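You operate a simulated robot arm through the tools that you are given. There is no shell and no other tool.

You are at the controls of a simulated robot arm. One attempt, no reset.

## Task
Put things in order on the blue panel on the table. At the end: the blue cloth from the blue panel on the table stands where the black cloth stood; the green bulb stands where the yellow bulb stood; the yellow bulb stands where the blue cloth stood; the black cloth stands on top of the brown carton (marked "BULBS"); whatever was shut is shut again. Leave all else as you found it, and nothing knocked over.

The check looks at the end state, three seconds after you hand in, the way a careful person would. Anything else that was tipped, shoved, dropped, spilled or broken makes it a failure. Flat cloth is picked up by pressing the open fingertips on it (5 to 10 N) and closing them slowly along it; thin cloth reads only 2 to 8 mm in the jaws.

## Robot
A 7-joint arm with a two-finger parallel gripper, fixed in place. Base frame: the origin is at the foot of the arm, x ahead of it, y to its left, z up; the work surface is at about z = 0. Lengths are in m, angles in degrees, forces in N, time in s.
With the tool pointing down near the work surface it reaches from about 0.24 to 0.62 m from the base axis. Its first joint turns from -66.0 to 66.0 degrees. Payload 2.6 kg.
The TCP is the grasp point between the finger pads, 0.03 m short of the fingertips. In the tool frame z runs along the fingers and y along their closing line. Largest opening 0.094 m; finger width 0.028, thickness 0.01; the body of the gripper, 0.05 by 0.096 m, starts 0.055 m behind the TCP.
Orientation is that of the tool frame in the base frame, as a unit quaternion [x, y, z, w]. With the fingers straight down and closing along the base's y, the tool's x points along the base's -x, its y along +y and its z along -z.

## Interface
- The arm moves only by the tool arm_command. Its arguments are lists of equal length, an entry for each row: "offset": the shift along the tool's x, y, z in m, a list of three; "angular": the turn, a rotation vector about the tool's x, y, z in degrees, a list of three; "claw": the gripper command, from -1 (shut) to 1 (fully open), values between in proportion. In form: {"offset": [[dx, dy, dz], ...], "angular": [[ax, ay, az], ...], "claw": [claw, ...]}. A call has 1 to 20 rows; each row shifts and turns the commanded pose from where the row before left it, along the tool's axes as they then stand. Rows are played at 5 a second. More than 0.05 m and 8.6 degrees between two rows, or a gripper value outside its range, and nothing of the call is played. A pose out of reach is approached as far as the arm can. The call stops where the force on the tool passes 40 N (or 10 N more than at its start, if that is more) or the arm is blocked; 0.2 s more then pass. Each finger travels about 0.072 m/s and halts on what it meets, pressing with about 35 N; the grip force reading is that of the motor and also rises with nothing between the fingers. The clock runs only during rows and for 0.2 s after the last one: add rows that do not move to give the fingers time. It gives the time, the measured TCP pose, the force on the tool (base axes), the opening and the grip force at its end, in the units of the frame above (readings bear some noise), with the torque about the TCP (base axes, N m) and any sound that the robot's microphone picked up, and new pictures: "show" is both (left out), scene, wrist or none.
- Cameras (640 x 400 px; columns grow to the right, rows downward): "scene" is fixed at [0.0108, 0.4276, 0.545]; the picture's right is [-0.92, -0.38, 0.00], its down [-0.28, 0.69, -0.67] and it looks along [0.26, -0.62, -0.74] (base axes); focal length 266 px, centre (320, 200). "wrist" rides on the gripper at [0.076, 0.014, -0.102] in the tool frame; the picture's right is [-0.18, 0.98, 0.00], its down [-0.75, -0.14, -0.64] and it looks along [-0.63, -0.12, 0.77] (tool axes); focal length 243 px, centre (320, 200). There is no depth. A picture from a camera that has moved, and an enlarged one, comes with that camera's place and axes in the base frame and with its lens.
- enlarge(camera, box): a new picture of the part [left, top, right, bottom] of that camera's present view, enlarged. The clock stands still meanwhile.
- job_done(): hands the job in; it is judged then, once.

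Places have to be worked out from the pictures, the camera data and where the tool is seen. Open the gripper and draw the arm clear of the work before you hand the job in, unless the task says otherwise.

The tools are called after "Call:" as a command line: name --argument value ..., lists and objects as JSON in quotes. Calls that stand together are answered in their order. arm_command: Moves the arm, as the interface text tells. Its arguments: {"type":"object","properties":{"offset":{"type":"array","items":{"type":"array","items":{"type":"number"}}},"angular":{"type":"array","items":{"type":"array","items":{"type":"number"}}},"claw":{"type":"array","items":{"type":"number"}},"show":{"type":"string","enum":["both","scene","wrist","none"]}},"required":["offset","angular","claw"]} The other tools are called the same way: enlarge (camera, box) takes an enlarged picture of a part of a camera's view; job_done () hands the job in.

At the start:

```text
clock: 0.0
tool_pos: [0.3791, 0.0667, 0.2896]
tcp_rot: [0.0, 1.0, 0.0, 0.0]
wrist_force: [-0.1, -0.2, -0.7]
ft_torque: [0.01, -0.03, 0.05]
finger_gap: 0.0939
grip_force: 0.0
```

scene: 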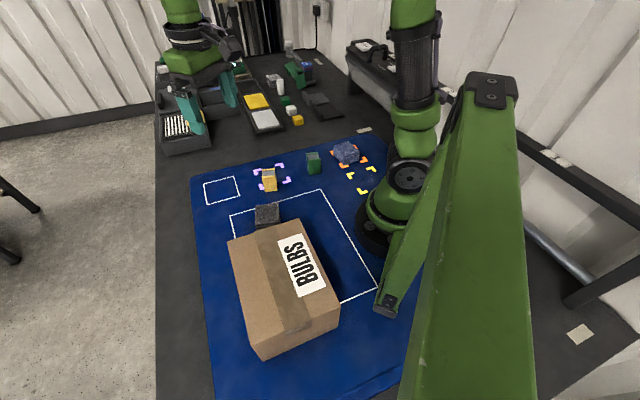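
wrist: 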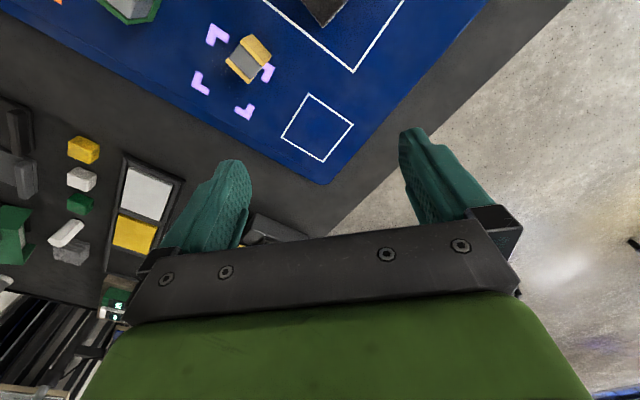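

I start by looking closely at the scene in both views to identify the things on the panel.

Call:
enlarge --camera "scene" --box '[180, 120, 420, 270]'

Call:
enlarge --camera "wrist" --box '[60, 0, 480, 200]'

Call:
enlarge --camera "scene" --box '[200, 190, 400, 380]'

```text
2.67 times, centred on (300, 195) of scene
camera zoom: at [0.0108, 0.4276, 0.545], right [-0.92, -0.38, 0.0], down [-0.28, 0.69, -0.67], along [0.26, -0.62, -0.74], focal length 710 px, centre (373, 213)
```

zoom: 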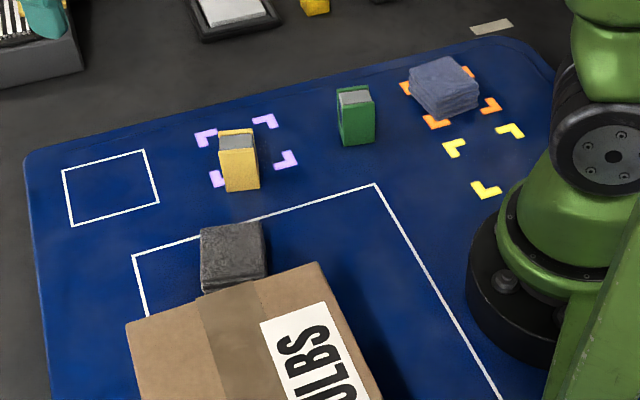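

```text
1.52 times, centred on (270, 100) of wrist
camera zoom: at [0.3017, 0.0793, 0.3939], right [0.18, 0.98, 0.0], down [0.75, -0.14, 0.64], along [0.63, -0.12, -0.77], focal length 370 px, centre (396, 352)
```

zoom: 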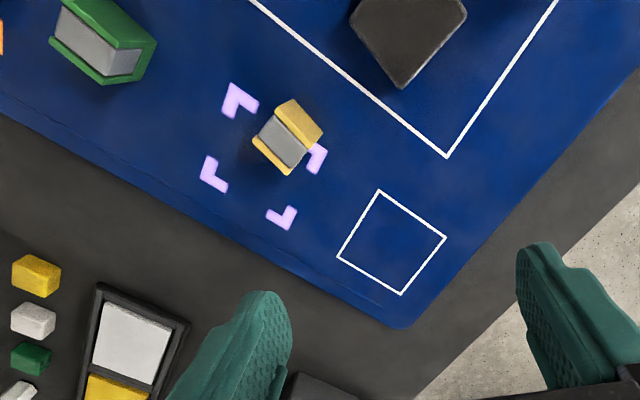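

```text
2.11 times, centred on (300, 285) of scene
camera zoom: at [0.0108, 0.4276, 0.545], right [-0.92, -0.38, 0.0], down [-0.28, 0.69, -0.67], along [0.26, -0.62, -0.74], focal length 560 px, centre (362, 21)
```

zoom: 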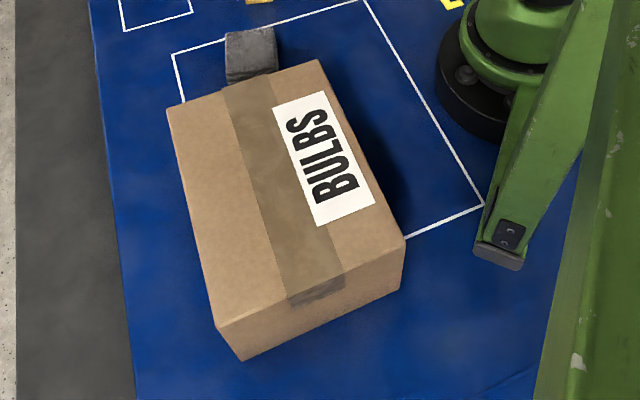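

The panel shows a blue cloth at about (0.19,-0.24), the green bulb box, the yellow bulb box at about (0.37,-0.06), a black cloth at about (0.29,0.10) and the carton centred near (0.17,0.25) with its top at about z=0.11. I raise the arm a little and tilt the camera to look straight down for better measurements.

Call:
arm_command --offset '[[-0.03, 0, -0.03], [0, 0, -0.03], [0, 0, 0], [0, 0, 0], [0, 0, 0], [0, 0, 0], [0, 0, 0]]' --angular '[[0, 0, 0], [0, 0, 0], [0, 8, 0], [0, 8, 0], [0, 8, 0], [0, 8, 0], [0, 0, 0]]' --claw '[1, 1, 1, 1, 1, 1, 1]'

```text
clock: 1.6
tool_pos: [0.3524, 0.0762, 0.3461]
tcp_rot: [0.0, 0.973, 0.001, -0.23]
wrist_force: [-0.2, 0.1, 0.0]
ft_torque: [0.04, 0.04, 0.02]
finger_gap: 0.0941
grip_force: 0.1
out of reach, approached as far as the arm can: row 5, 6
camera wrist: at [0.3312, 0.0891, 0.4739], right [0.16, 0.98, -0.08], down [0.96, -0.14, 0.24], along [0.22, -0.12, -0.97], focal length 243 px, centre (320, 200)
```

scene: 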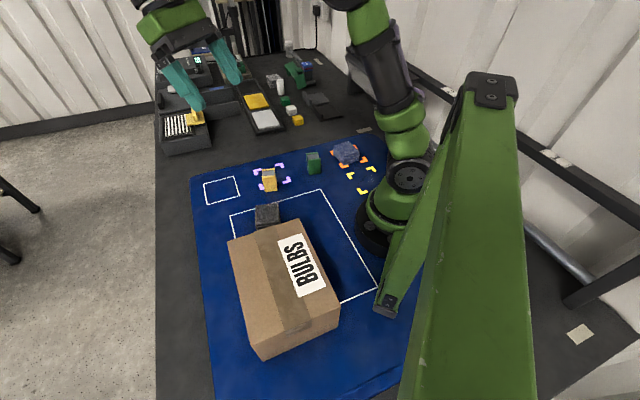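
wrist: 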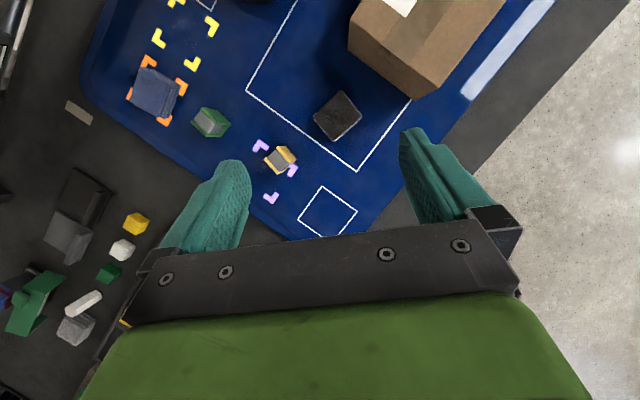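

This gives a near-overhead view of everything. I enlarge it for measuring.

Call:
enlarge --camera "wrist" --box '[80, 0, 400, 200]'

Call:
enlarge --camera "wrist" --box '[240, 60, 400, 160]'

Call:
enlarge --camera "wrist" --box '[100, 40, 260, 140]'

Call:
enlarge --camera "wrist" --box '[240, 130, 320, 180]'

```text
2.00 times, centred on (240, 100) of wrist
camera zoom: at [0.3312, 0.0891, 0.4739], right [0.16, 0.98, -0.08], down [0.96, -0.14, 0.24], along [0.22, -0.12, -0.97], focal length 485 px, centre (480, 400)
```

zoom: 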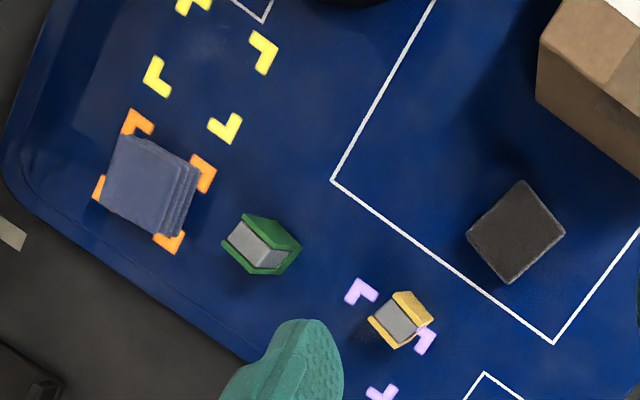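

```text
4.00 times, centred on (320, 110) of wrist
camera zoom: at [0.3312, 0.0891, 0.4739], right [0.16, 0.98, -0.08], down [0.96, -0.14, 0.24], along [0.22, -0.12, -0.97], focal length 970 px, centre (320, 560)
```

zoom: 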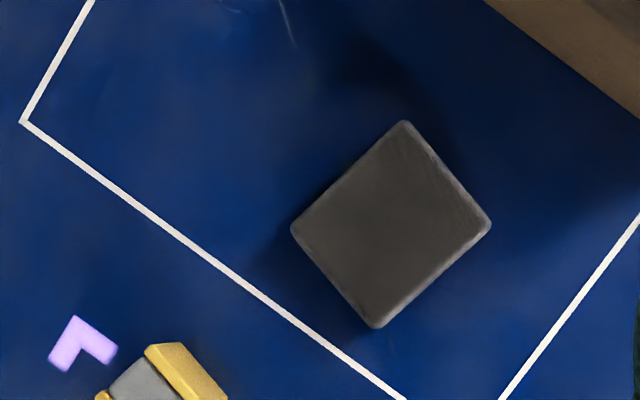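

```text
4.00 times, centred on (180, 90) of wrist
camera zoom: at [0.3312, 0.0891, 0.4739], right [0.16, 0.98, -0.08], down [0.96, -0.14, 0.24], along [0.22, -0.12, -0.97], focal length 970 px, centre (880, 640)
```

zoom: 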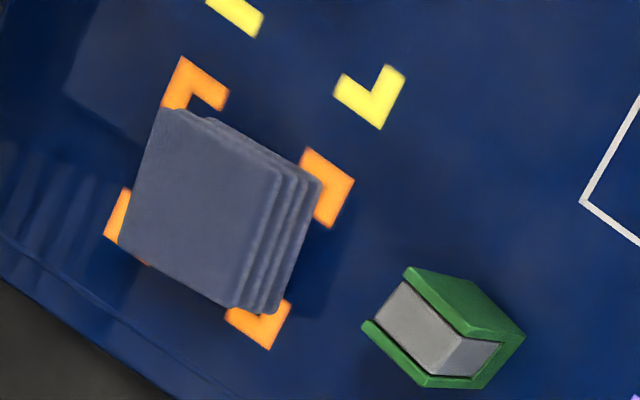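

```text
8.00 times, centred on (280, 155) of wrist
camera zoom: at [0.3312, 0.0891, 0.4739], right [0.16, 0.98, -0.08], down [0.96, -0.14, 0.24], along [0.22, -0.12, -0.97], focal length 1941 px, centre (640, 560)
```

zoom: 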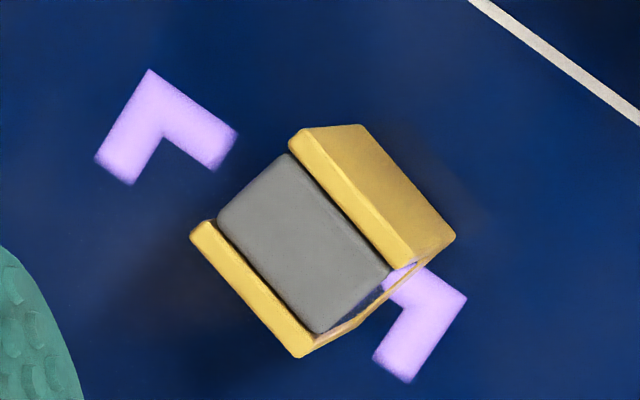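

Black cloth's top centre works out at about (0.290,0.089), sides about 0.055 by 0.063, turned ~32°. I zoom the scene camera on each object to get the heights.

Call:
enlarge --camera "scene" --box '[240, 190, 304, 230]'

Call:
enlarge --camera "scene" --box '[320, 130, 384, 170]'

Call:
enlarge --camera "scene" --box '[240, 160, 304, 200]'

Call:
enlarge --camera "scene" --box '[288, 140, 352, 180]'

```text
10.00 times, centred on (272, 210) of scene
camera zoom: at [0.0108, 0.4276, 0.545], right [-0.92, -0.38, 0.0], down [-0.28, 0.69, -0.67], along [0.26, -0.62, -0.74], focal length 2660 px, centre (800, 100)
```

zoom: 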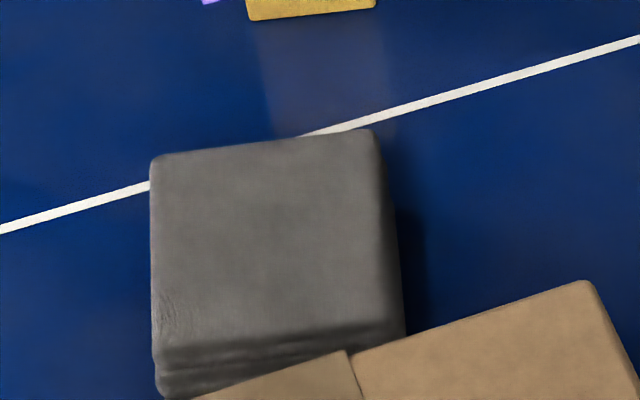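

```text
10.00 times, centred on (352, 150) of scene
camera zoom: at [0.0108, 0.4276, 0.545], right [-0.92, -0.38, 0.0], down [-0.28, 0.69, -0.67], along [0.26, -0.62, -0.74], focal length 2660 px, centre (0, 700)
```

zoom: 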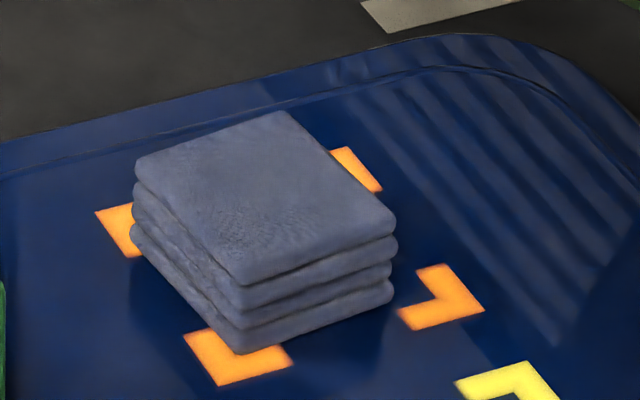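

```text
10.00 times, centred on (272, 180) of scene
camera zoom: at [0.0108, 0.4276, 0.545], right [-0.92, -0.38, 0.0], down [-0.28, 0.69, -0.67], along [0.26, -0.62, -0.74], focal length 2660 px, centre (800, 400)
```

zoom: 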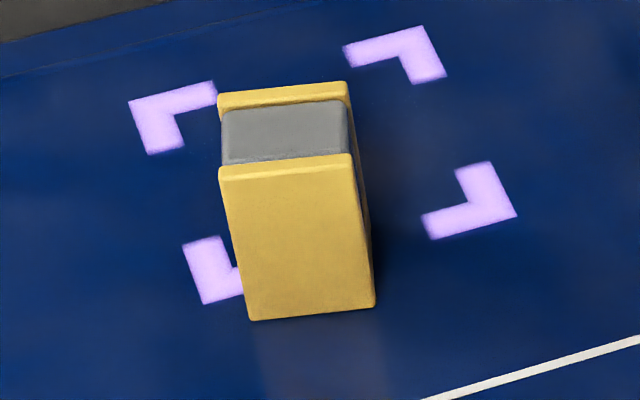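

```text
10.00 times, centred on (320, 160) of scene
camera zoom: at [0.0108, 0.4276, 0.545], right [-0.92, -0.38, 0.0], down [-0.28, 0.69, -0.67], along [0.26, -0.62, -0.74], focal length 2660 px, centre (320, 600)
```

zoom: 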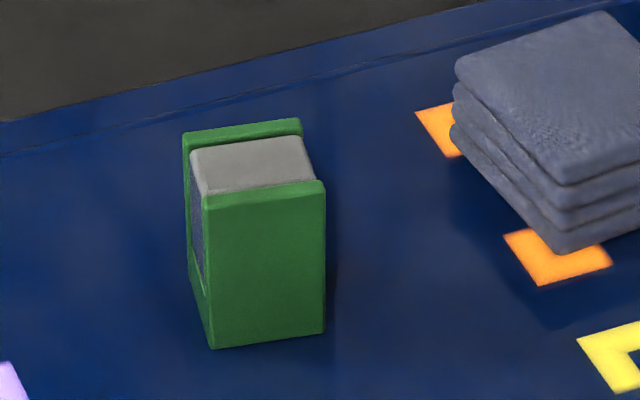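

Heights: blue cloth ≈0.028, bulb boxes ≈0.055 tall and ≈0.035 square, black cloth ≈0.025. I set the tool upright again at a slightly lower height and check the orientation.

Call:
arm_command --offset '[[0, 0, 0], [0, 0, 0], [0, 0, 0], [0, 0, 0], [0, 0, 0]]' --angular '[[0, -8, 0], [0, -8, 0], [0, -8, 0], [0, -2.6, 0], [0, 0, 0]]' --claw '[1, 1, 1, 1, 1]'

```text
clock: 2.8
tool_pos: [0.3538, 0.0779, 0.3478]
tcp_rot: [-0.001, 1.0, 0.001, -0.011]
wrist_force: [-0.1, 0.1, -0.2]
ft_torque: [-0.02, 0.01, 0.0]
finger_gap: 0.094
grip_force: 0.1
camera wrist: at [0.2796, 0.0899, 0.4531], right [0.18, 0.98, 0.0], down [0.77, -0.14, 0.62], along [0.61, -0.12, -0.78], focal length 243 px, centre (320, 200)
```

scene: 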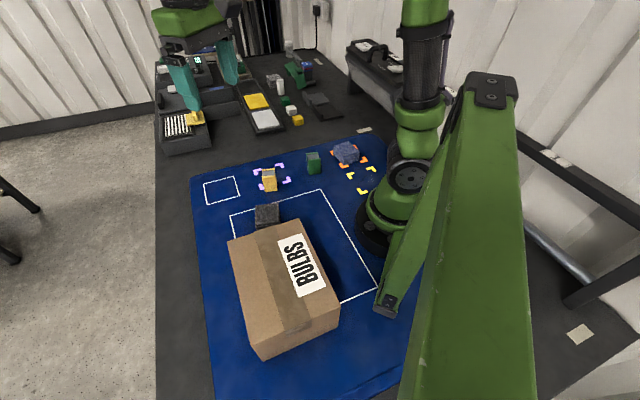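
wrist: 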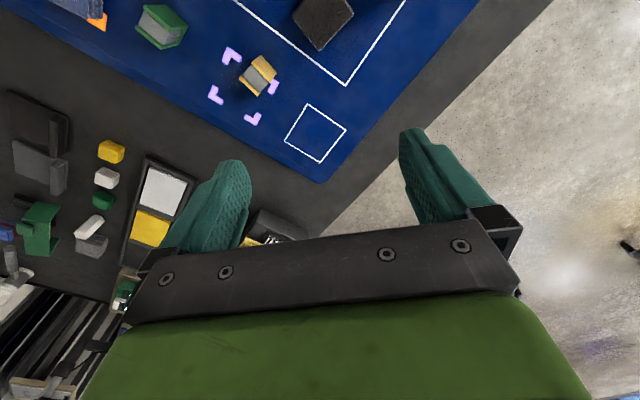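

Tilt remains about 1.3°, which I correct. Now I move above the black cloth to about z=0.15 with the fingers turned 32° to line up with its long side.

Call:
arm_command --offset '[[0, 0, 0], [0.012, 0.002, 0.038], [0.012, 0.002, 0.038], [0.012, 0.002, 0.038], [0.012, 0.002, 0.038], [0.012, 0.002, 0.038], [0, 0, 0], [0, 0, 0], [0, 0, 0], [0, 0, 0], [0, 0, 0]]' --angular '[[0, -1.3, 0], [0, 0, 0], [0, 0, 0], [0, 0, 0], [0, 0, 0], [0, 0, 0], [0, 0, -8], [0, 0, -8], [0, 0, -8], [0, 0, -8], [0, 0, 0]]' --claw '[1, 1, 1, 1, 1, 1, 1, 1, 1, 1, 1]'

```text
clock: 5.2
tool_pos: [0.2938, 0.0862, 0.158]
tcp_rot: [-0.276, 0.961, 0.001, -0.001]
wrist_force: [-0.2, 0.0, -0.3]
ft_torque: [0.04, 0.01, 0.0]
finger_gap: 0.0942
grip_force: 0.0
camera wrist: at [0.2215, 0.056, 0.2612], right [-0.37, 0.93, 0.0], down [0.71, 0.28, 0.64], along [0.6, 0.24, -0.77], focal length 243 px, centre (320, 200)
```

scene: 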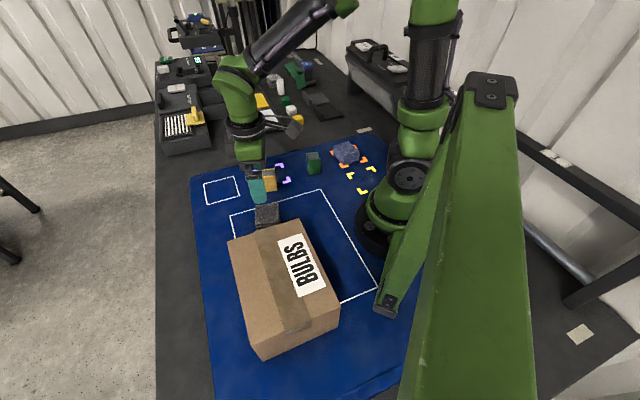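
wrist: 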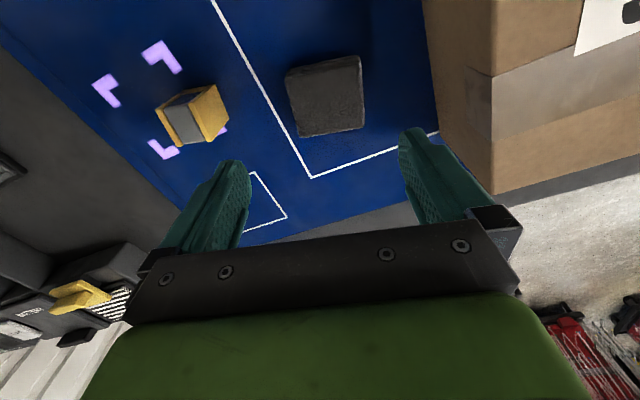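

The cloth is squarely between the fingers. I enlarge it to measure the remaining offset.

Call:
enlarge --camera "wrist" --box '[240, 40, 400, 140]'

Call:
enlarge --camera "wrist" --box '[80, 30, 240, 170]'

Call:
enlarge --camera "scene" --box '[220, 140, 316, 240]'

```text
4.00 times, centred on (320, 90) of wrist
camera zoom: at [0.2215, 0.056, 0.2612], right [-0.37, 0.93, 0.0], down [0.71, 0.28, 0.64], along [0.6, 0.24, -0.77], focal length 970 px, centre (320, 640)
```

zoom: 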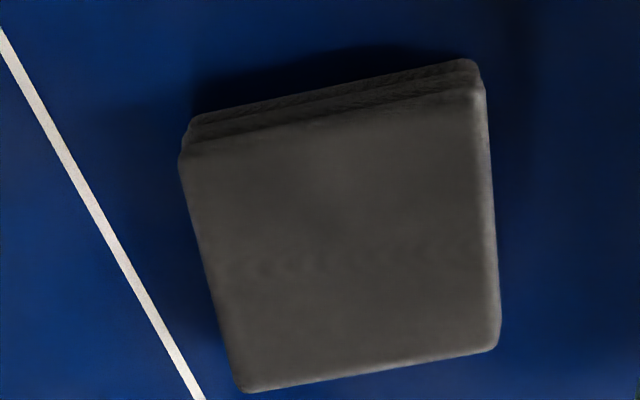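

```text
2.86 times, centred on (160, 100) of wrist
camera zoom: at [0.2215, 0.056, 0.2612], right [-0.37, 0.93, 0.0], down [0.71, 0.28, 0.64], along [0.6, 0.24, -0.77], focal length 693 px, centre (777, 486)
```

zoom: 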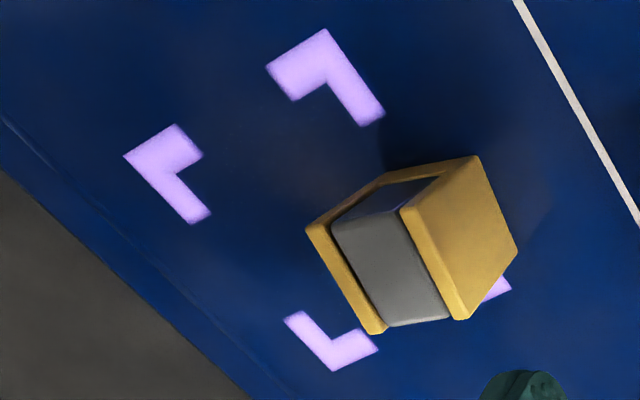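

```text
4.00 times, centred on (268, 190) of scene
camera zoom: at [0.0108, 0.4276, 0.545], right [-0.92, -0.38, 0.0], down [-0.28, 0.69, -0.67], along [0.26, -0.62, -0.74], focal length 1064 px, centre (528, 240)
```

zoom: 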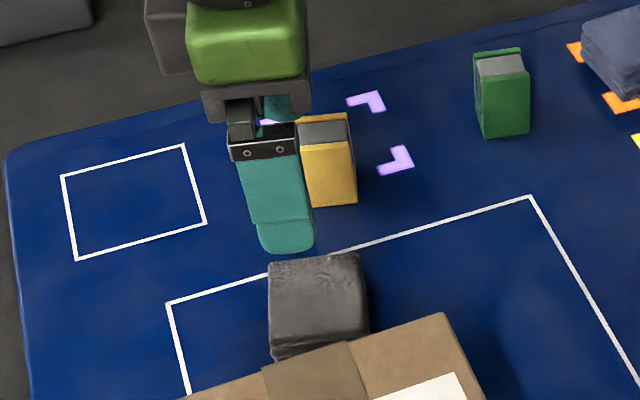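

The cloth measures 0.056 × 0.066 with its centre about 2 mm / 6 mm from the tool axis and already aligned. I shift, go down to a fingertip height of about 6 mm, and look before gripping.

Call:
arm_command --offset '[[-0.002, 0.0055, 0.03], [0, 0, 0.03], [0, 0, 0.03], [0, 0, 0.02], [0, 0, 0.01], [0, 0, 0]]' --angular '[[0, 0, 0], [0, 0, 0], [0, 0, 0], [0, 0, 0], [0, 0, 0], [0, 0, 0]]' --claw '[1, 1, 1, 1, 1, 1]'

```text
clock: 6.6
tool_pos: [0.294, 0.0928, 0.0387]
tcp_rot: [-0.275, 0.961, 0.001, 0.0]
wrist_force: [-0.3, -0.3, 0.7]
ft_torque: [0.02, 0.03, -0.04]
finger_gap: 0.0943
grip_force: 0.0
camera wrist: at [0.2215, 0.0627, 0.1416], right [-0.37, 0.93, 0.0], down [0.71, 0.28, 0.64], along [0.6, 0.23, -0.77], focal length 243 px, centre (320, 200)
```

scene: 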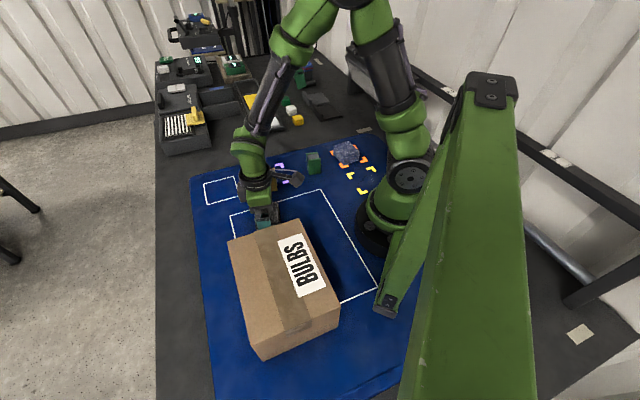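
wrist: 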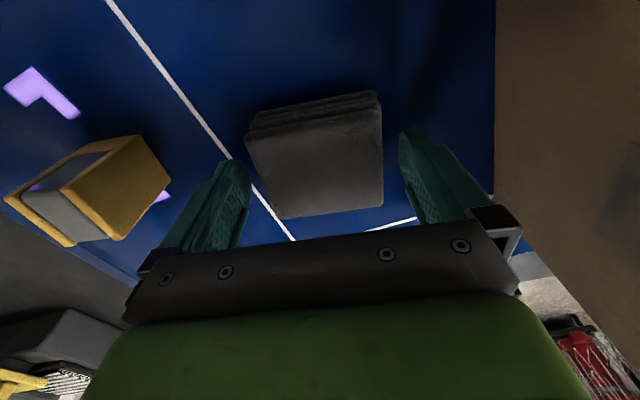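

The cloth is centred between the fingers. I go down 3 mm more and close slowly on it.

Call:
arm_command --offset '[[0, 0, 0.003], [0, 0, 0], [0, 0, 0], [0, 0, 0], [0, 0, 0], [0, 0, 0], [0, 0, 0], [0, 0, 0], [0, 0, 0]]' --angular '[[0, 0, 0], [0, 0, 0], [0, 0, 0], [0, 0, 0], [0, 0, 0], [0, 0, 0], [0, 0, 0], [0, 0, 0], [0, 0, 0]]' --claw '[1, 0.8, 0.65, 0.55, 0.45, 0.4, 0.35, 0.3, 0.3]'

```text
clock: 8.6
tool_pos: [0.2927, 0.0937, 0.0358]
tcp_rot: [-0.276, 0.961, 0.001, -0.001]
wrist_force: [0.7, -0.2, -0.2]
ft_torque: [0.03, -0.01, 0.0]
finger_gap: 0.0732
grip_force: 35.2
camera wrist: at [0.2213, 0.0626, 0.1388], right [-0.37, 0.93, 0.0], down [0.71, 0.28, 0.64], along [0.6, 0.23, -0.77], focal length 243 px, centre (320, 200)
```

scene: 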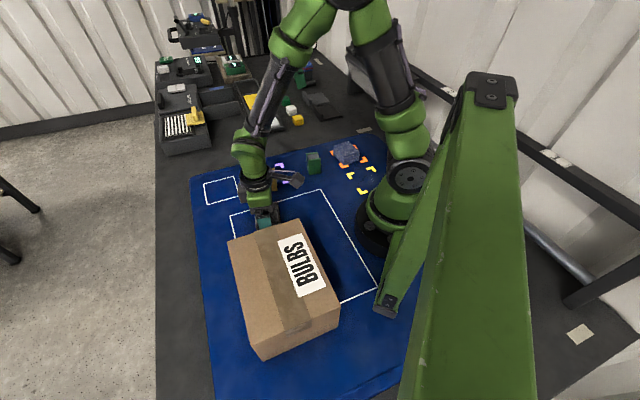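
wrist: 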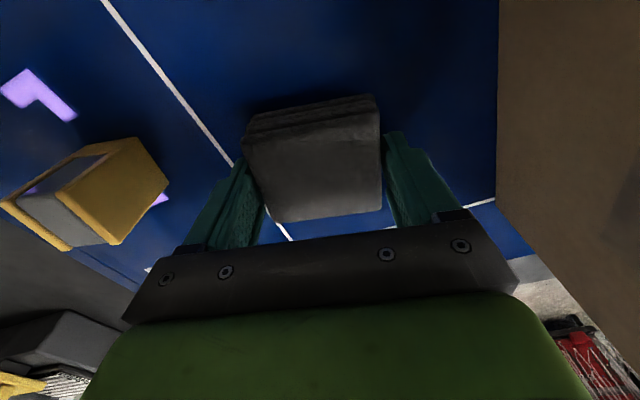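

It holds at 0.073 m with 35 N. I lift straight up and check that it comes along.

Call:
arm_command --offset '[[0, 0, -0.01], [0, 0, -0.03], [0, 0, -0.04], [0, 0, -0.04], [0, 0, -0.04], [0, 0, -0.03], [0, 0, 0]]' --angular '[[0, 0, 0], [0, 0, 0], [0, 0, 0], [0, 0, 0], [0, 0, 0], [0, 0, 0], [0, 0, 0]]' --claw '[0.3, 0.3, 0.3, 0.3, 0.3, 0.3, 0.3]'

```text
clock: 10.2
tool_pos: [0.294, 0.0916, 0.2264]
tcp_rot: [-0.275, 0.961, 0.0, 0.0]
wrist_force: [0.0, 0.7, 0.0]
ft_torque: [-0.02, 0.01, 0.03]
finger_gap: 0.0729
grip_force: 35.1
camera wrist: at [0.2217, 0.0628, 0.329], right [-0.37, 0.93, 0.0], down [0.71, 0.28, 0.64], along [0.6, 0.23, -0.77], focal length 243 px, centre (320, 200)
```

scene: 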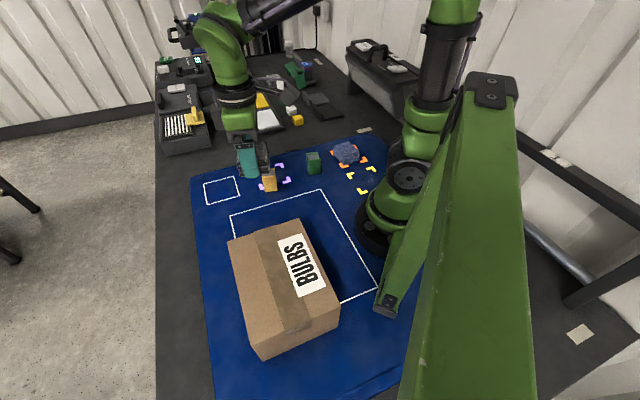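
wrist: 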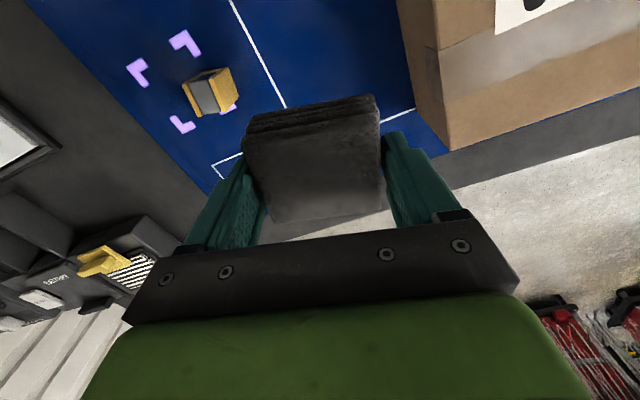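

The black cloth is held. I carry it at this height towards above the carton's centre, about (0.17,0.25), turning to line up with the carton.

Call:
arm_command --offset '[[0.0043, 0.04, 0], [0.0043, 0.04, 0], [0.0043, 0.04, 0], [0.0043, 0.04, 0], [0.0043, 0.04, 0], [0, 0, 0], [0, 0, 0], [0, 0, 0]]' --angular '[[0, 0, 0], [0, 0, 0], [0, 0, 0], [0, 0, 0], [0, 0, 0], [0, 0, -6.5], [0, 0, -6.5], [0, 0, 0]]' --claw '[0.3, 0.3, 0.3, 0.3, 0.3, 0.3, 0.3, 0.3]'

```text
clock: 12.0
tool_pos: [0.1688, 0.2499, 0.2249]
tcp_rot: [-0.384, 0.924, 0.001, 0.001]
wrist_force: [-0.9, -0.2, -0.3]
ft_torque: [-0.01, 0.02, -0.03]
finger_gap: 0.0732
grip_force: 34.9
camera wrist: at [0.1039, 0.2048, 0.3279], right [-0.57, 0.82, 0.0], down [0.63, 0.43, 0.64], along [0.53, 0.36, -0.77], focal length 243 px, centre (320, 200)
```

scene: 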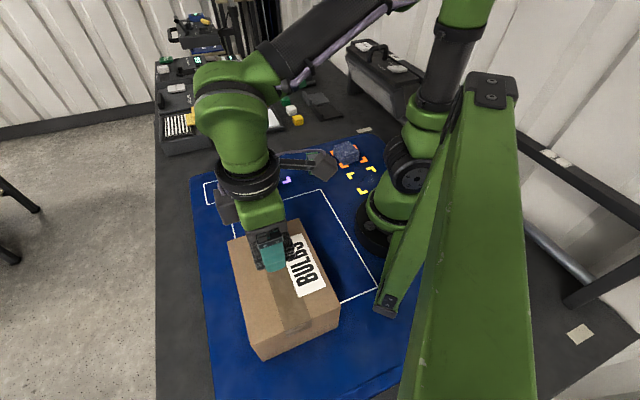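
wrist: 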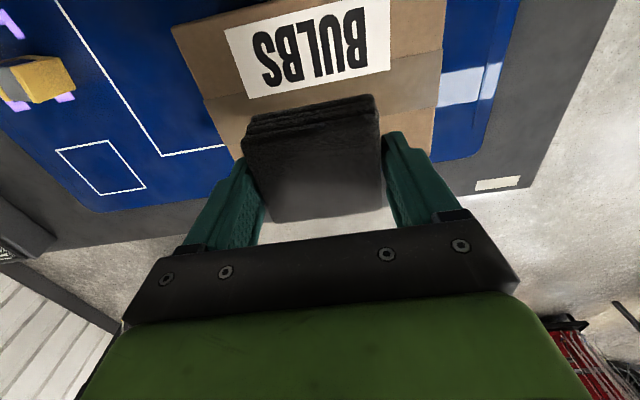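

The TCP is within about 1 cm of the carton top's centre, and the carton's sides are at columns 212 and 435. I descend towards the top.

Call:
arm_command --offset '[[0, 0, 0.025], [0, 0, 0.025], [0, 0, 0.012], [0, 0, 0]]' --angular '[[0, 0, 0], [0, 0, 0], [0, 0, 0], [0, 0, 0]]' --claw '[0.3, 0.3, 0.3, 0.3]'

Call:
enlarge --camera "scene" --box '[220, 200, 348, 280]'

```text
clock: 13.0
tool_pos: [0.1668, 0.2512, 0.1643]
tcp_rot: [-0.383, 0.924, 0.0, -0.001]
wrist_force: [0.7, -0.2, -0.4]
ft_torque: [0.0, -0.01, -0.01]
finger_gap: 0.0732
grip_force: 35.2
camera wrist: at [0.1033, 0.2052, 0.2663], right [-0.57, 0.82, 0.0], down [0.63, 0.43, 0.64], along [0.53, 0.36, -0.77], focal length 243 px, centre (320, 200)
```

scene: 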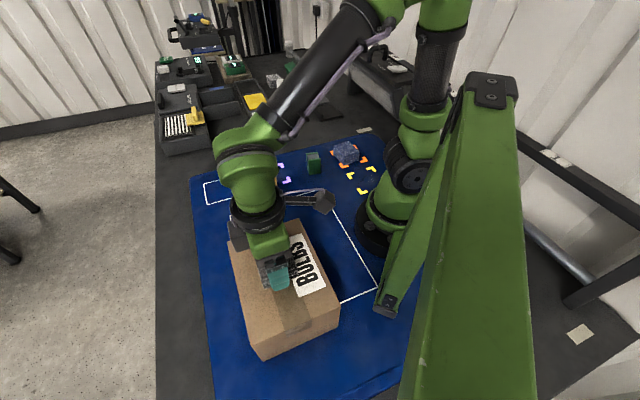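
wrist: 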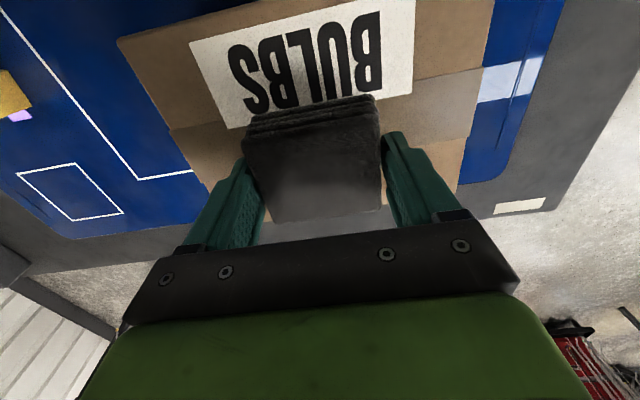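

```text
5.00 times, centred on (284, 240) of scene
camera zoom: at [0.0108, 0.4276, 0.545], right [-0.92, -0.38, 0.0], down [-0.28, 0.69, -0.67], along [0.26, -0.62, -0.74], focal length 1330 px, centre (500, 0)
```

zoom: 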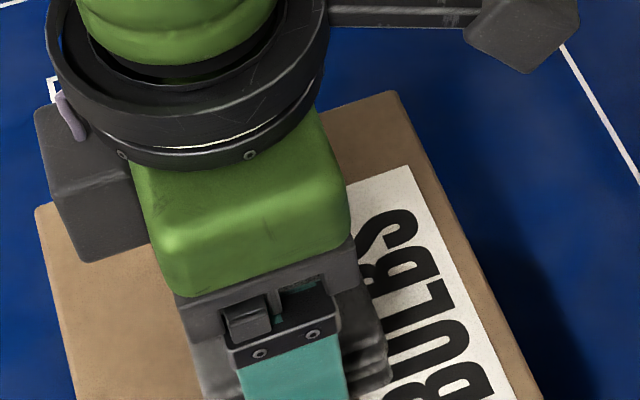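

Bottom of the cloth is now about 2 cm above the carton top. I go down in small steps, watching the force.

Call:
arm_command --offset '[[0, 0, 0.005], [0, 0, 0.004], [0, 0, 0]]' --angular '[[0, 0, 0], [0, 0, 0], [0, 0, 0]]' --claw '[0.3, 0.3, 0.3]' --show "scene"

Call:
enlarge --camera "scene" --box '[250, 240, 346, 300]'

```text
clock: 13.8
tool_pos: [0.1681, 0.2507, 0.1542]
tcp_rot: [-0.383, 0.924, -0.001, 0.001]
wrist_force: [0.1, 0.0, -0.8]
ft_torque: [-0.01, 0.0, 0.03]
finger_gap: 0.0729
grip_force: 34.8
```

scene: 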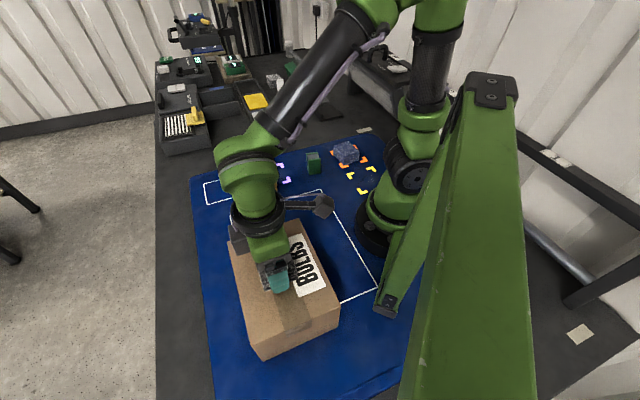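

```text
6.67 times, centred on (298, 270) of scene
camera zoom: at [0.0108, 0.4276, 0.545], right [-0.92, -0.38, 0.0], down [-0.28, 0.69, -0.67], along [0.26, -0.62, -0.74], focal length 1774 px, centre (467, -267)
```

zoom: 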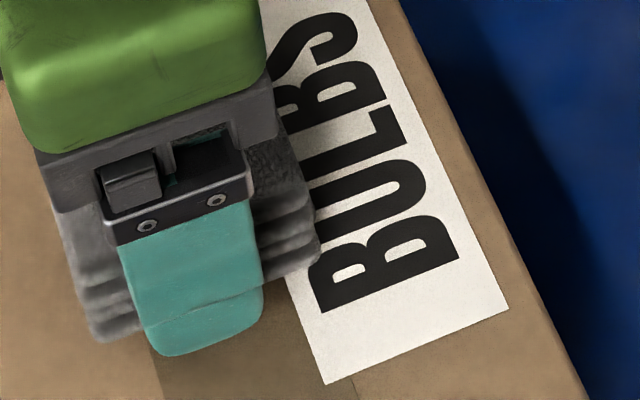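

No contact yet (force ~0). I continue in 2 mm steps.

Call:
arm_command --offset '[[0, 0, 0.002], [0, 0, 0.002], [0, 0, 0]]' --angular '[[0, 0, 0], [0, 0, 0], [0, 0, 0]]' --claw '[0.3, 0.3, 0.3]' --show "none"

```text
clock: 14.6
tool_pos: [0.1675, 0.2527, 0.1485]
tcp_rot: [-0.383, 0.924, 0.001, 0.0]
wrist_force: [0.9, 0.1, -0.4]
ft_torque: [0.01, 0.0, -0.03]
finger_gap: 0.0731
grip_force: 35.0
```

Still no contact at z=0.1485; I go down in 1.5 mm steps.

Call:
arm_command --offset '[[0, 0, 0.0015], [0, 0, 0.0015], [0, 0, 0]]' --angular '[[0, 0, 0], [0, 0, 0], [0, 0, 0]]' --claw '[0.3, 0.3, 0.3]' --show "none"

```text
clock: 15.4
tool_pos: [0.169, 0.2509, 0.1462]
tcp_rot: [-0.383, 0.924, 0.001, -0.001]
wrist_force: [-0.4, -0.1, 0.2]
ft_torque: [0.0, 0.01, -0.02]
finger_gap: 0.0729
grip_force: 35.2
```

Force is still near zero, so I continue down.

Call:
arm_command --offset '[[0, 0, 0.0015], [0, 0, 0.0015], [0, 0, 0]]' --angular '[[0, 0, 0], [0, 0, 0], [0, 0, 0]]' --claw '[0.3, 0.3, 0.3]'

Call:
enlarge --camera "scene" --box '[250, 240, 346, 300]'

```text
clock: 16.2
tool_pos: [0.1683, 0.2501, 0.1439]
tcp_rot: [-0.382, 0.924, 0.001, 0.001]
wrist_force: [-4.6, -7.3, 29.3]
ft_torque: [-0.36, 0.36, -0.07]
finger_gap: 0.0732
grip_force: 34.6
camera wrist: at [0.1042, 0.2052, 0.2481], right [-0.56, 0.83, 0.0], down [0.63, 0.43, 0.64], along [0.53, 0.36, -0.77], focal length 243 px, centre (320, 200)
```

scene: 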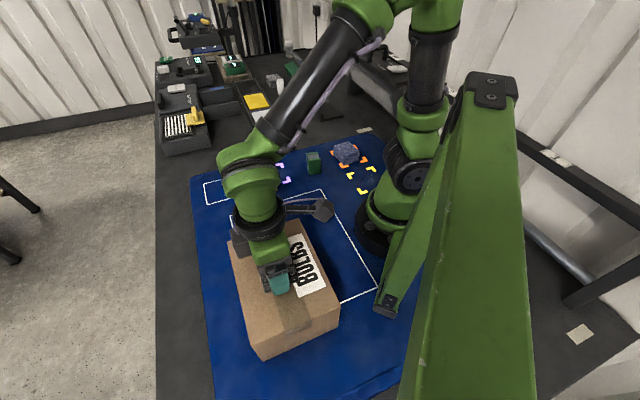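
wrist: 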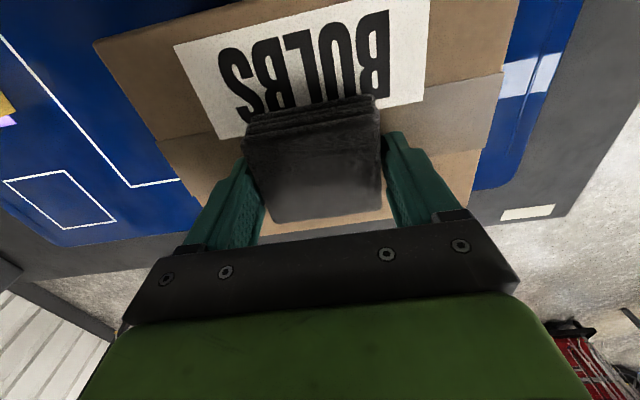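

```text
6.67 times, centred on (298, 270) of scene
camera zoom: at [0.0107, 0.4275, 0.5451], right [-0.92, -0.38, 0.0], down [-0.28, 0.69, -0.67], along [0.26, -0.62, -0.74], focal length 1774 px, centre (467, -267)
```

zoom: 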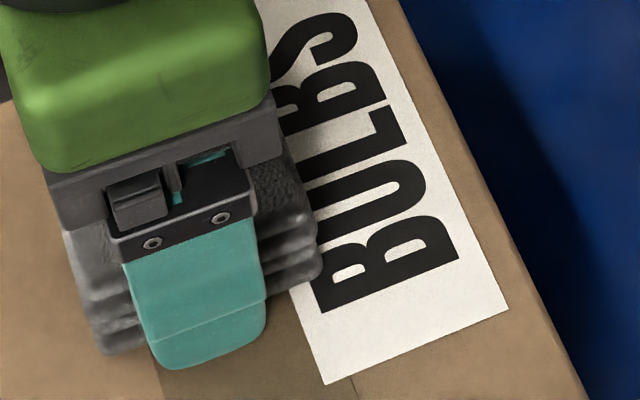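

Contact: 29 N, so the carton top is at about z=0.109. I ease off 1 mm and open the fingers gently.

Call:
arm_command --offset '[[0, 0, -0.0012], [0, 0, 0], [0, 0, 0], [0, 0, 0], [0, 0, 0], [0, 0, 0], [0, 0, 0]]' --angular '[[0, 0, 0], [0, 0, 0], [0, 0, 0], [0, 0, 0], [0, 0, 0], [0, 0, 0], [0, 0, 0]]' --claw '[0.3, 0.3, 0.5, 0.6, 0.75, 0.95, 1]'

```text
clock: 17.8
tool_pos: [0.1695, 0.2502, 0.1442]
tcp_rot: [-0.383, 0.924, 0.001, 0.0]
wrist_force: [0.1, 0.1, -0.7]
ft_torque: [0.01, -0.03, -0.01]
finger_gap: 0.0941
grip_force: 0.1
camera wrist: at [0.1044, 0.205, 0.2482], right [-0.57, 0.82, 0.0], down [0.63, 0.43, 0.64], along [0.53, 0.36, -0.77], focal length 243 px, centre (320, 200)
```

scene: 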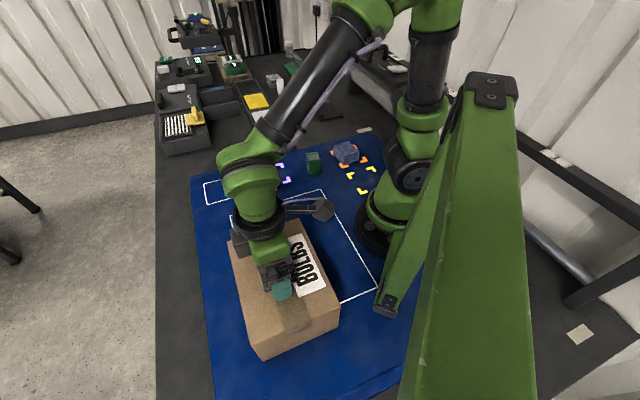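
wrist: 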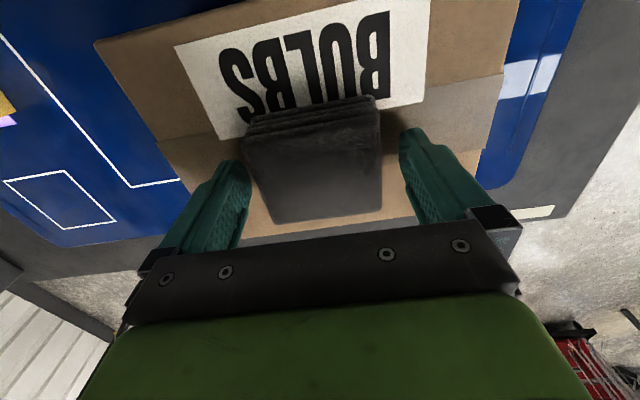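

Released; the cloth sits on the carton. I rise straight up and swing away to (0.35,0.05), turning the fingers towards the blue cloth's direction.

Call:
arm_command --offset '[[0, 0, -0.02], [0, 0, -0.035], [0, 0, -0.035], [0, 0, -0.03], [0.0024, -0.0448, 0], [0.0024, -0.0448, 0], [0.0024, -0.0448, 0], [0.0024, -0.0448, 0], [0.0024, -0.0448, 0], [0.0024, -0.0448, 0], [0, 0, 0]]' --angular '[[0, 0, 0], [0, 0, 0], [0, 0, 0], [0, 0, 0], [0, 0, 0], [0, 0, 0], [0, 0, 0], [0, 0, 0], [0, 0, 0], [0, 0, 0], [0, 0, 0]]' --claw '[1, 1, 1, 1, 1, 1, 1, 1, 1, 1, 1]'

Call:
enlarge --camera "scene" --box '[200, 200, 360, 300]'

```text
clock: 20.2
tool_pos: [0.3479, 0.0522, 0.2663]
tcp_rot: [-0.383, 0.924, 0.001, 0.0]
wrist_force: [0.0, 0.3, 0.4]
ft_torque: [0.03, 0.04, 0.0]
finger_gap: 0.0938
grip_force: 0.1
camera wrist: at [0.2841, 0.0056, 0.3693], right [-0.57, 0.82, 0.0], down [0.63, 0.43, 0.64], along [0.53, 0.36, -0.77], focal length 243 px, centre (320, 200)
```

scene: 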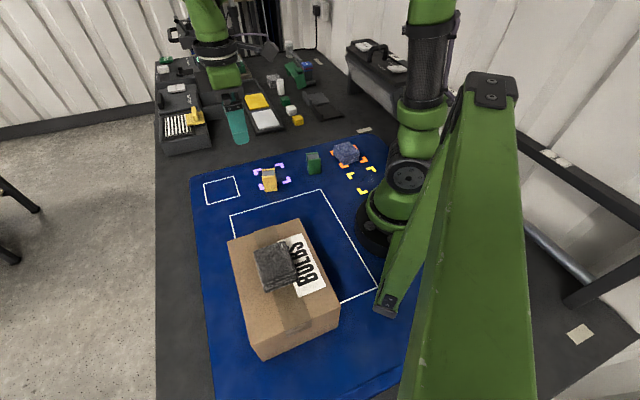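
wrist: 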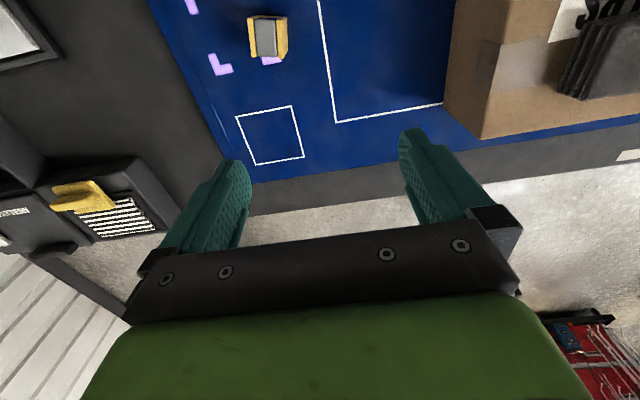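

```text
4.00 times, centred on (280, 250) of scene
camera zoom: at [0.0108, 0.4276, 0.545], right [-0.92, -0.38, 0.0], down [-0.28, 0.69, -0.67], along [0.26, -0.62, -0.74], focal length 1064 px, centre (480, 0)
```

zoom: 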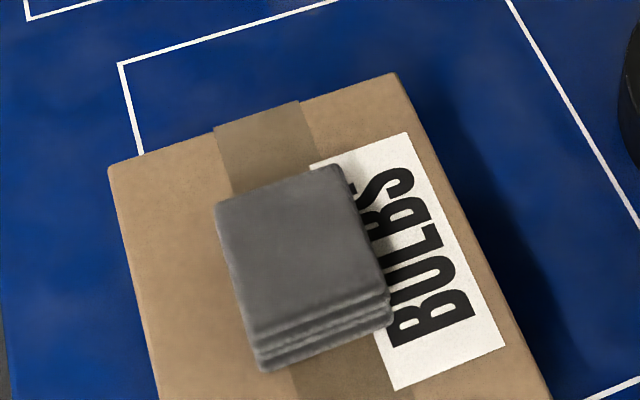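

The black cloth lies well on the carton. Next I turn the fingers by 83° and move over the blue cloth near (0.197,-0.236) at z≈0.16.

Call:
arm_command --offset '[[0, 0, 0], [0, 0, 0], [0, 0, 0], [0, 0, 0], [0, 0, 0], [0, 0, 0], [0, 0, 0], [0, 0, 0], [0, 0, 0], [0, 0, 0], [-0.0087, -0.0458, 0.005], [-0.0087, -0.0458, 0.01], [-0.0087, -0.0458, 0.01], [-0.0087, -0.0458, 0.01], [-0.0087, -0.0458, 0.01], [-0.0087, -0.0458, 0.01], [-0.0087, -0.0458, 0.01], [0, 0, 0.02], [0, 0, 0.02], [0, 0, 0]]' --angular '[[0, 0, 8.3], [0, 0, 8.3], [0, 0, 8.3], [0, 0, 8.3], [0, 0, 8.3], [0, 0, 8.3], [0, 0, 8.3], [0, 0, 8.3], [0, 0, 8.3], [0, 0, 8.3], [0, 0, 0], [0, 0, 0], [0, 0, 0], [0, 0, 0], [0, 0, 0], [0, 0, 0], [0, 0, 0], [0, 0, 0], [0, 0, 0], [0, 0, 0]]' --claw '[1, 1, 1, 1, 1, 1, 1, 1, 1, 1, 1, 1, 1, 1, 1, 1, 1, 1, 1, 1]'

Call:
enlarge --camera "wrist" --box '[240, 40, 400, 140]'

```text
clock: 24.4
tool_pos: [0.1989, -0.2404, 0.1602]
tcp_rot: [0.325, 0.946, 0.0, -0.001]
wrist_force: [0.2, -0.7, -1.0]
ft_torque: [0.01, -0.02, 0.0]
finger_gap: 0.0939
grip_force: 0.0
camera wrist: at [0.1476, -0.1832, 0.2628], right [0.75, 0.66, 0.0], down [0.51, -0.58, 0.64], along [0.42, -0.48, -0.77], focal length 243 px, centre (320, 200)
```

scene: 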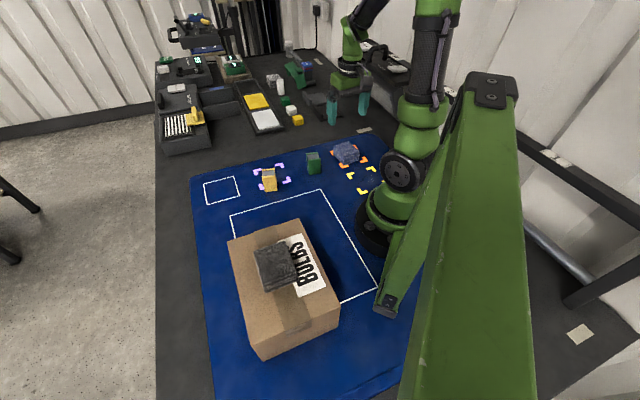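
wrist: 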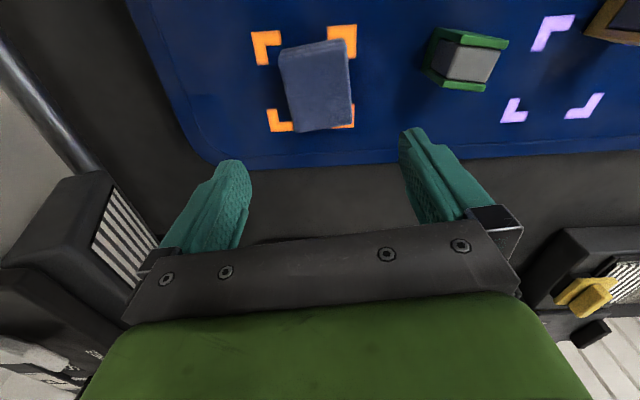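

```text
4.00 times, centred on (320, 90) of wrist
camera zoom: at [0.1476, -0.1832, 0.2628], right [0.75, 0.66, 0.0], down [0.51, -0.58, 0.64], along [0.42, -0.48, -0.77], focal length 970 px, centre (320, 640)
```

zoom: 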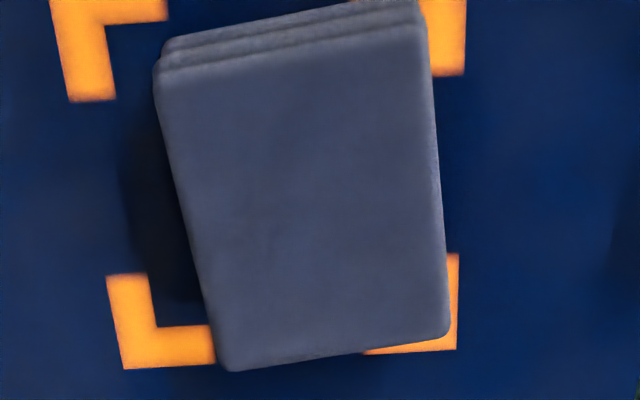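

Blue cloth: about 0.065 × 0.057, centre at ≈(0.192,-0.235), turned ~1.7° from the fingers. I shift 9 mm inward, trim the yaw and go down to z≈0.036.

Call:
arm_command --offset '[[0.0092, -0.0004, 0.0], [0, 0, 0.03], [0, 0, 0.03], [0, 0, 0.03], [0, 0, 0.024], [0, 0, 0.01], [0, 0, 0]]' --angular '[[0, 0, 0], [0, 0, 1.7], [0, 0, 0], [0, 0, 0], [0, 0, 0], [0, 0, 0], [0, 0, 0]]' --claw '[1, 1, 1, 1, 1, 1, 1]'

Call:
enlarge --camera "wrist" --box '[200, 80, 440, 240]'

```text
clock: 26.0
tool_pos: [0.1916, -0.2348, 0.0374]
tcp_rot: [0.34, 0.94, 0.0, 0.0]
wrist_force: [-0.2, -0.5, 0.2]
ft_torque: [0.01, 0.01, 0.0]
finger_gap: 0.094
grip_force: 0.1
camera wrist: at [0.1422, -0.1765, 0.1403], right [0.77, 0.64, 0.0], down [0.49, -0.59, 0.64], along [0.41, -0.49, -0.77], focal length 243 px, centre (320, 200)
```

scene: 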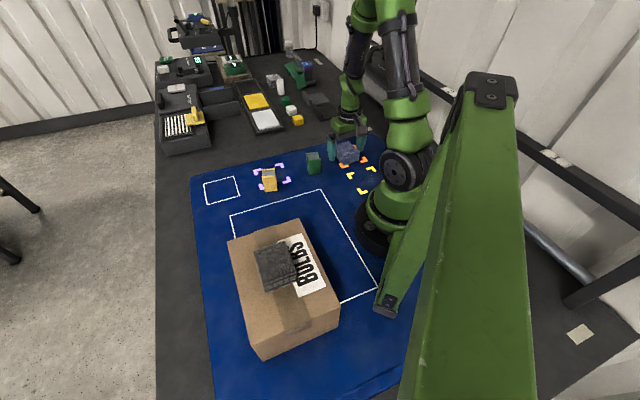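
wrist: 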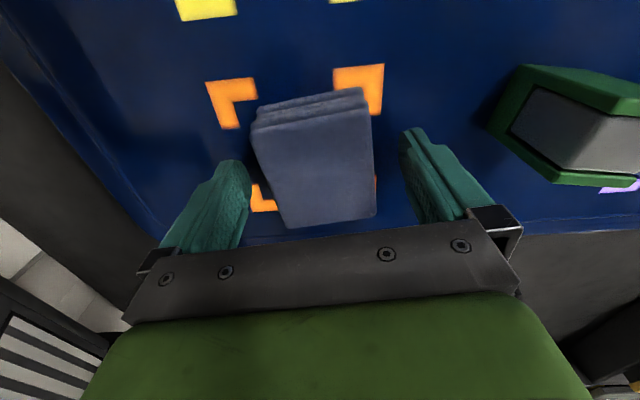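

```text
2.50 times, centred on (320, 160) of wrist
camera zoom: at [0.1422, -0.1765, 0.1403], right [0.77, 0.64, 0.0], down [0.49, -0.59, 0.64], along [0.41, -0.49, -0.77], focal length 606 px, centre (320, 300)
```

zoom: 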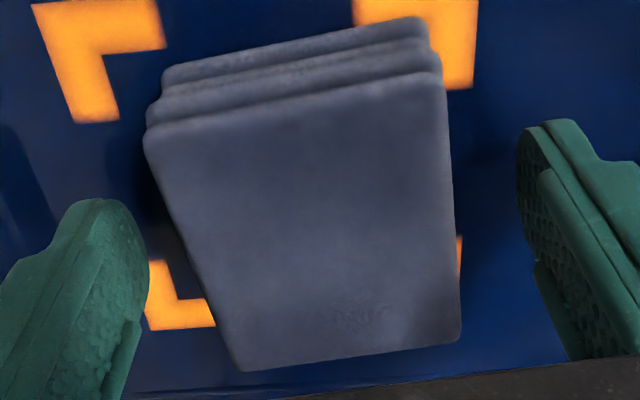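

Well centred. I shift 2 mm inward, go 2 mm lower and close slowly.

Call:
arm_command --offset '[[0.002, 0, 0.002], [0, 0, 0], [0, 0, 0], [0, 0, 0], [0, 0, 0], [0, 0, 0], [0, 0, 0], [0, 0, 0], [0, 0, 0], [0, 0, 0], [0, 0, 0]]' --angular '[[0, 0, 0], [0, 0, 0], [0, 0, 0], [0, 0, 0], [0, 0, 0], [0, 0, 0], [0, 0, 0], [0, 0, 0], [0, 0, 0], [0, 0, 0], [0, 0, 0]]' --claw '[1, 0.8, 0.65, 0.55, 0.45, 0.4, 0.35, 0.3, 0.2, 0.1, 0.1]'

```text
clock: 28.4
tool_pos: [0.1897, -0.2326, 0.0348]
tcp_rot: [0.34, 0.94, 0.001, -0.001]
wrist_force: [0.0, 0.2, 1.2]
ft_torque: [0.05, 0.0, 0.02]
finger_gap: 0.0626
grip_force: 34.5
camera wrist: at [0.1407, -0.1754, 0.1383], right [0.77, 0.64, 0.0], down [0.49, -0.59, 0.64], along [0.41, -0.49, -0.77], focal length 243 px, centre (320, 200)
```

scene: 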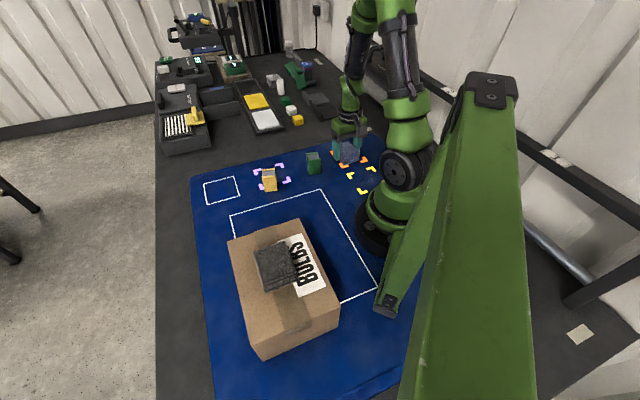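
wrist: 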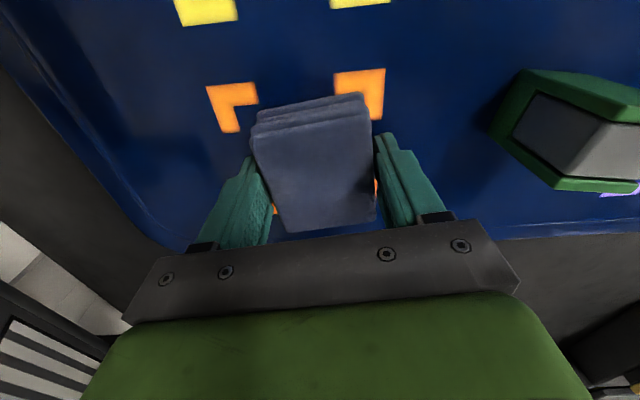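

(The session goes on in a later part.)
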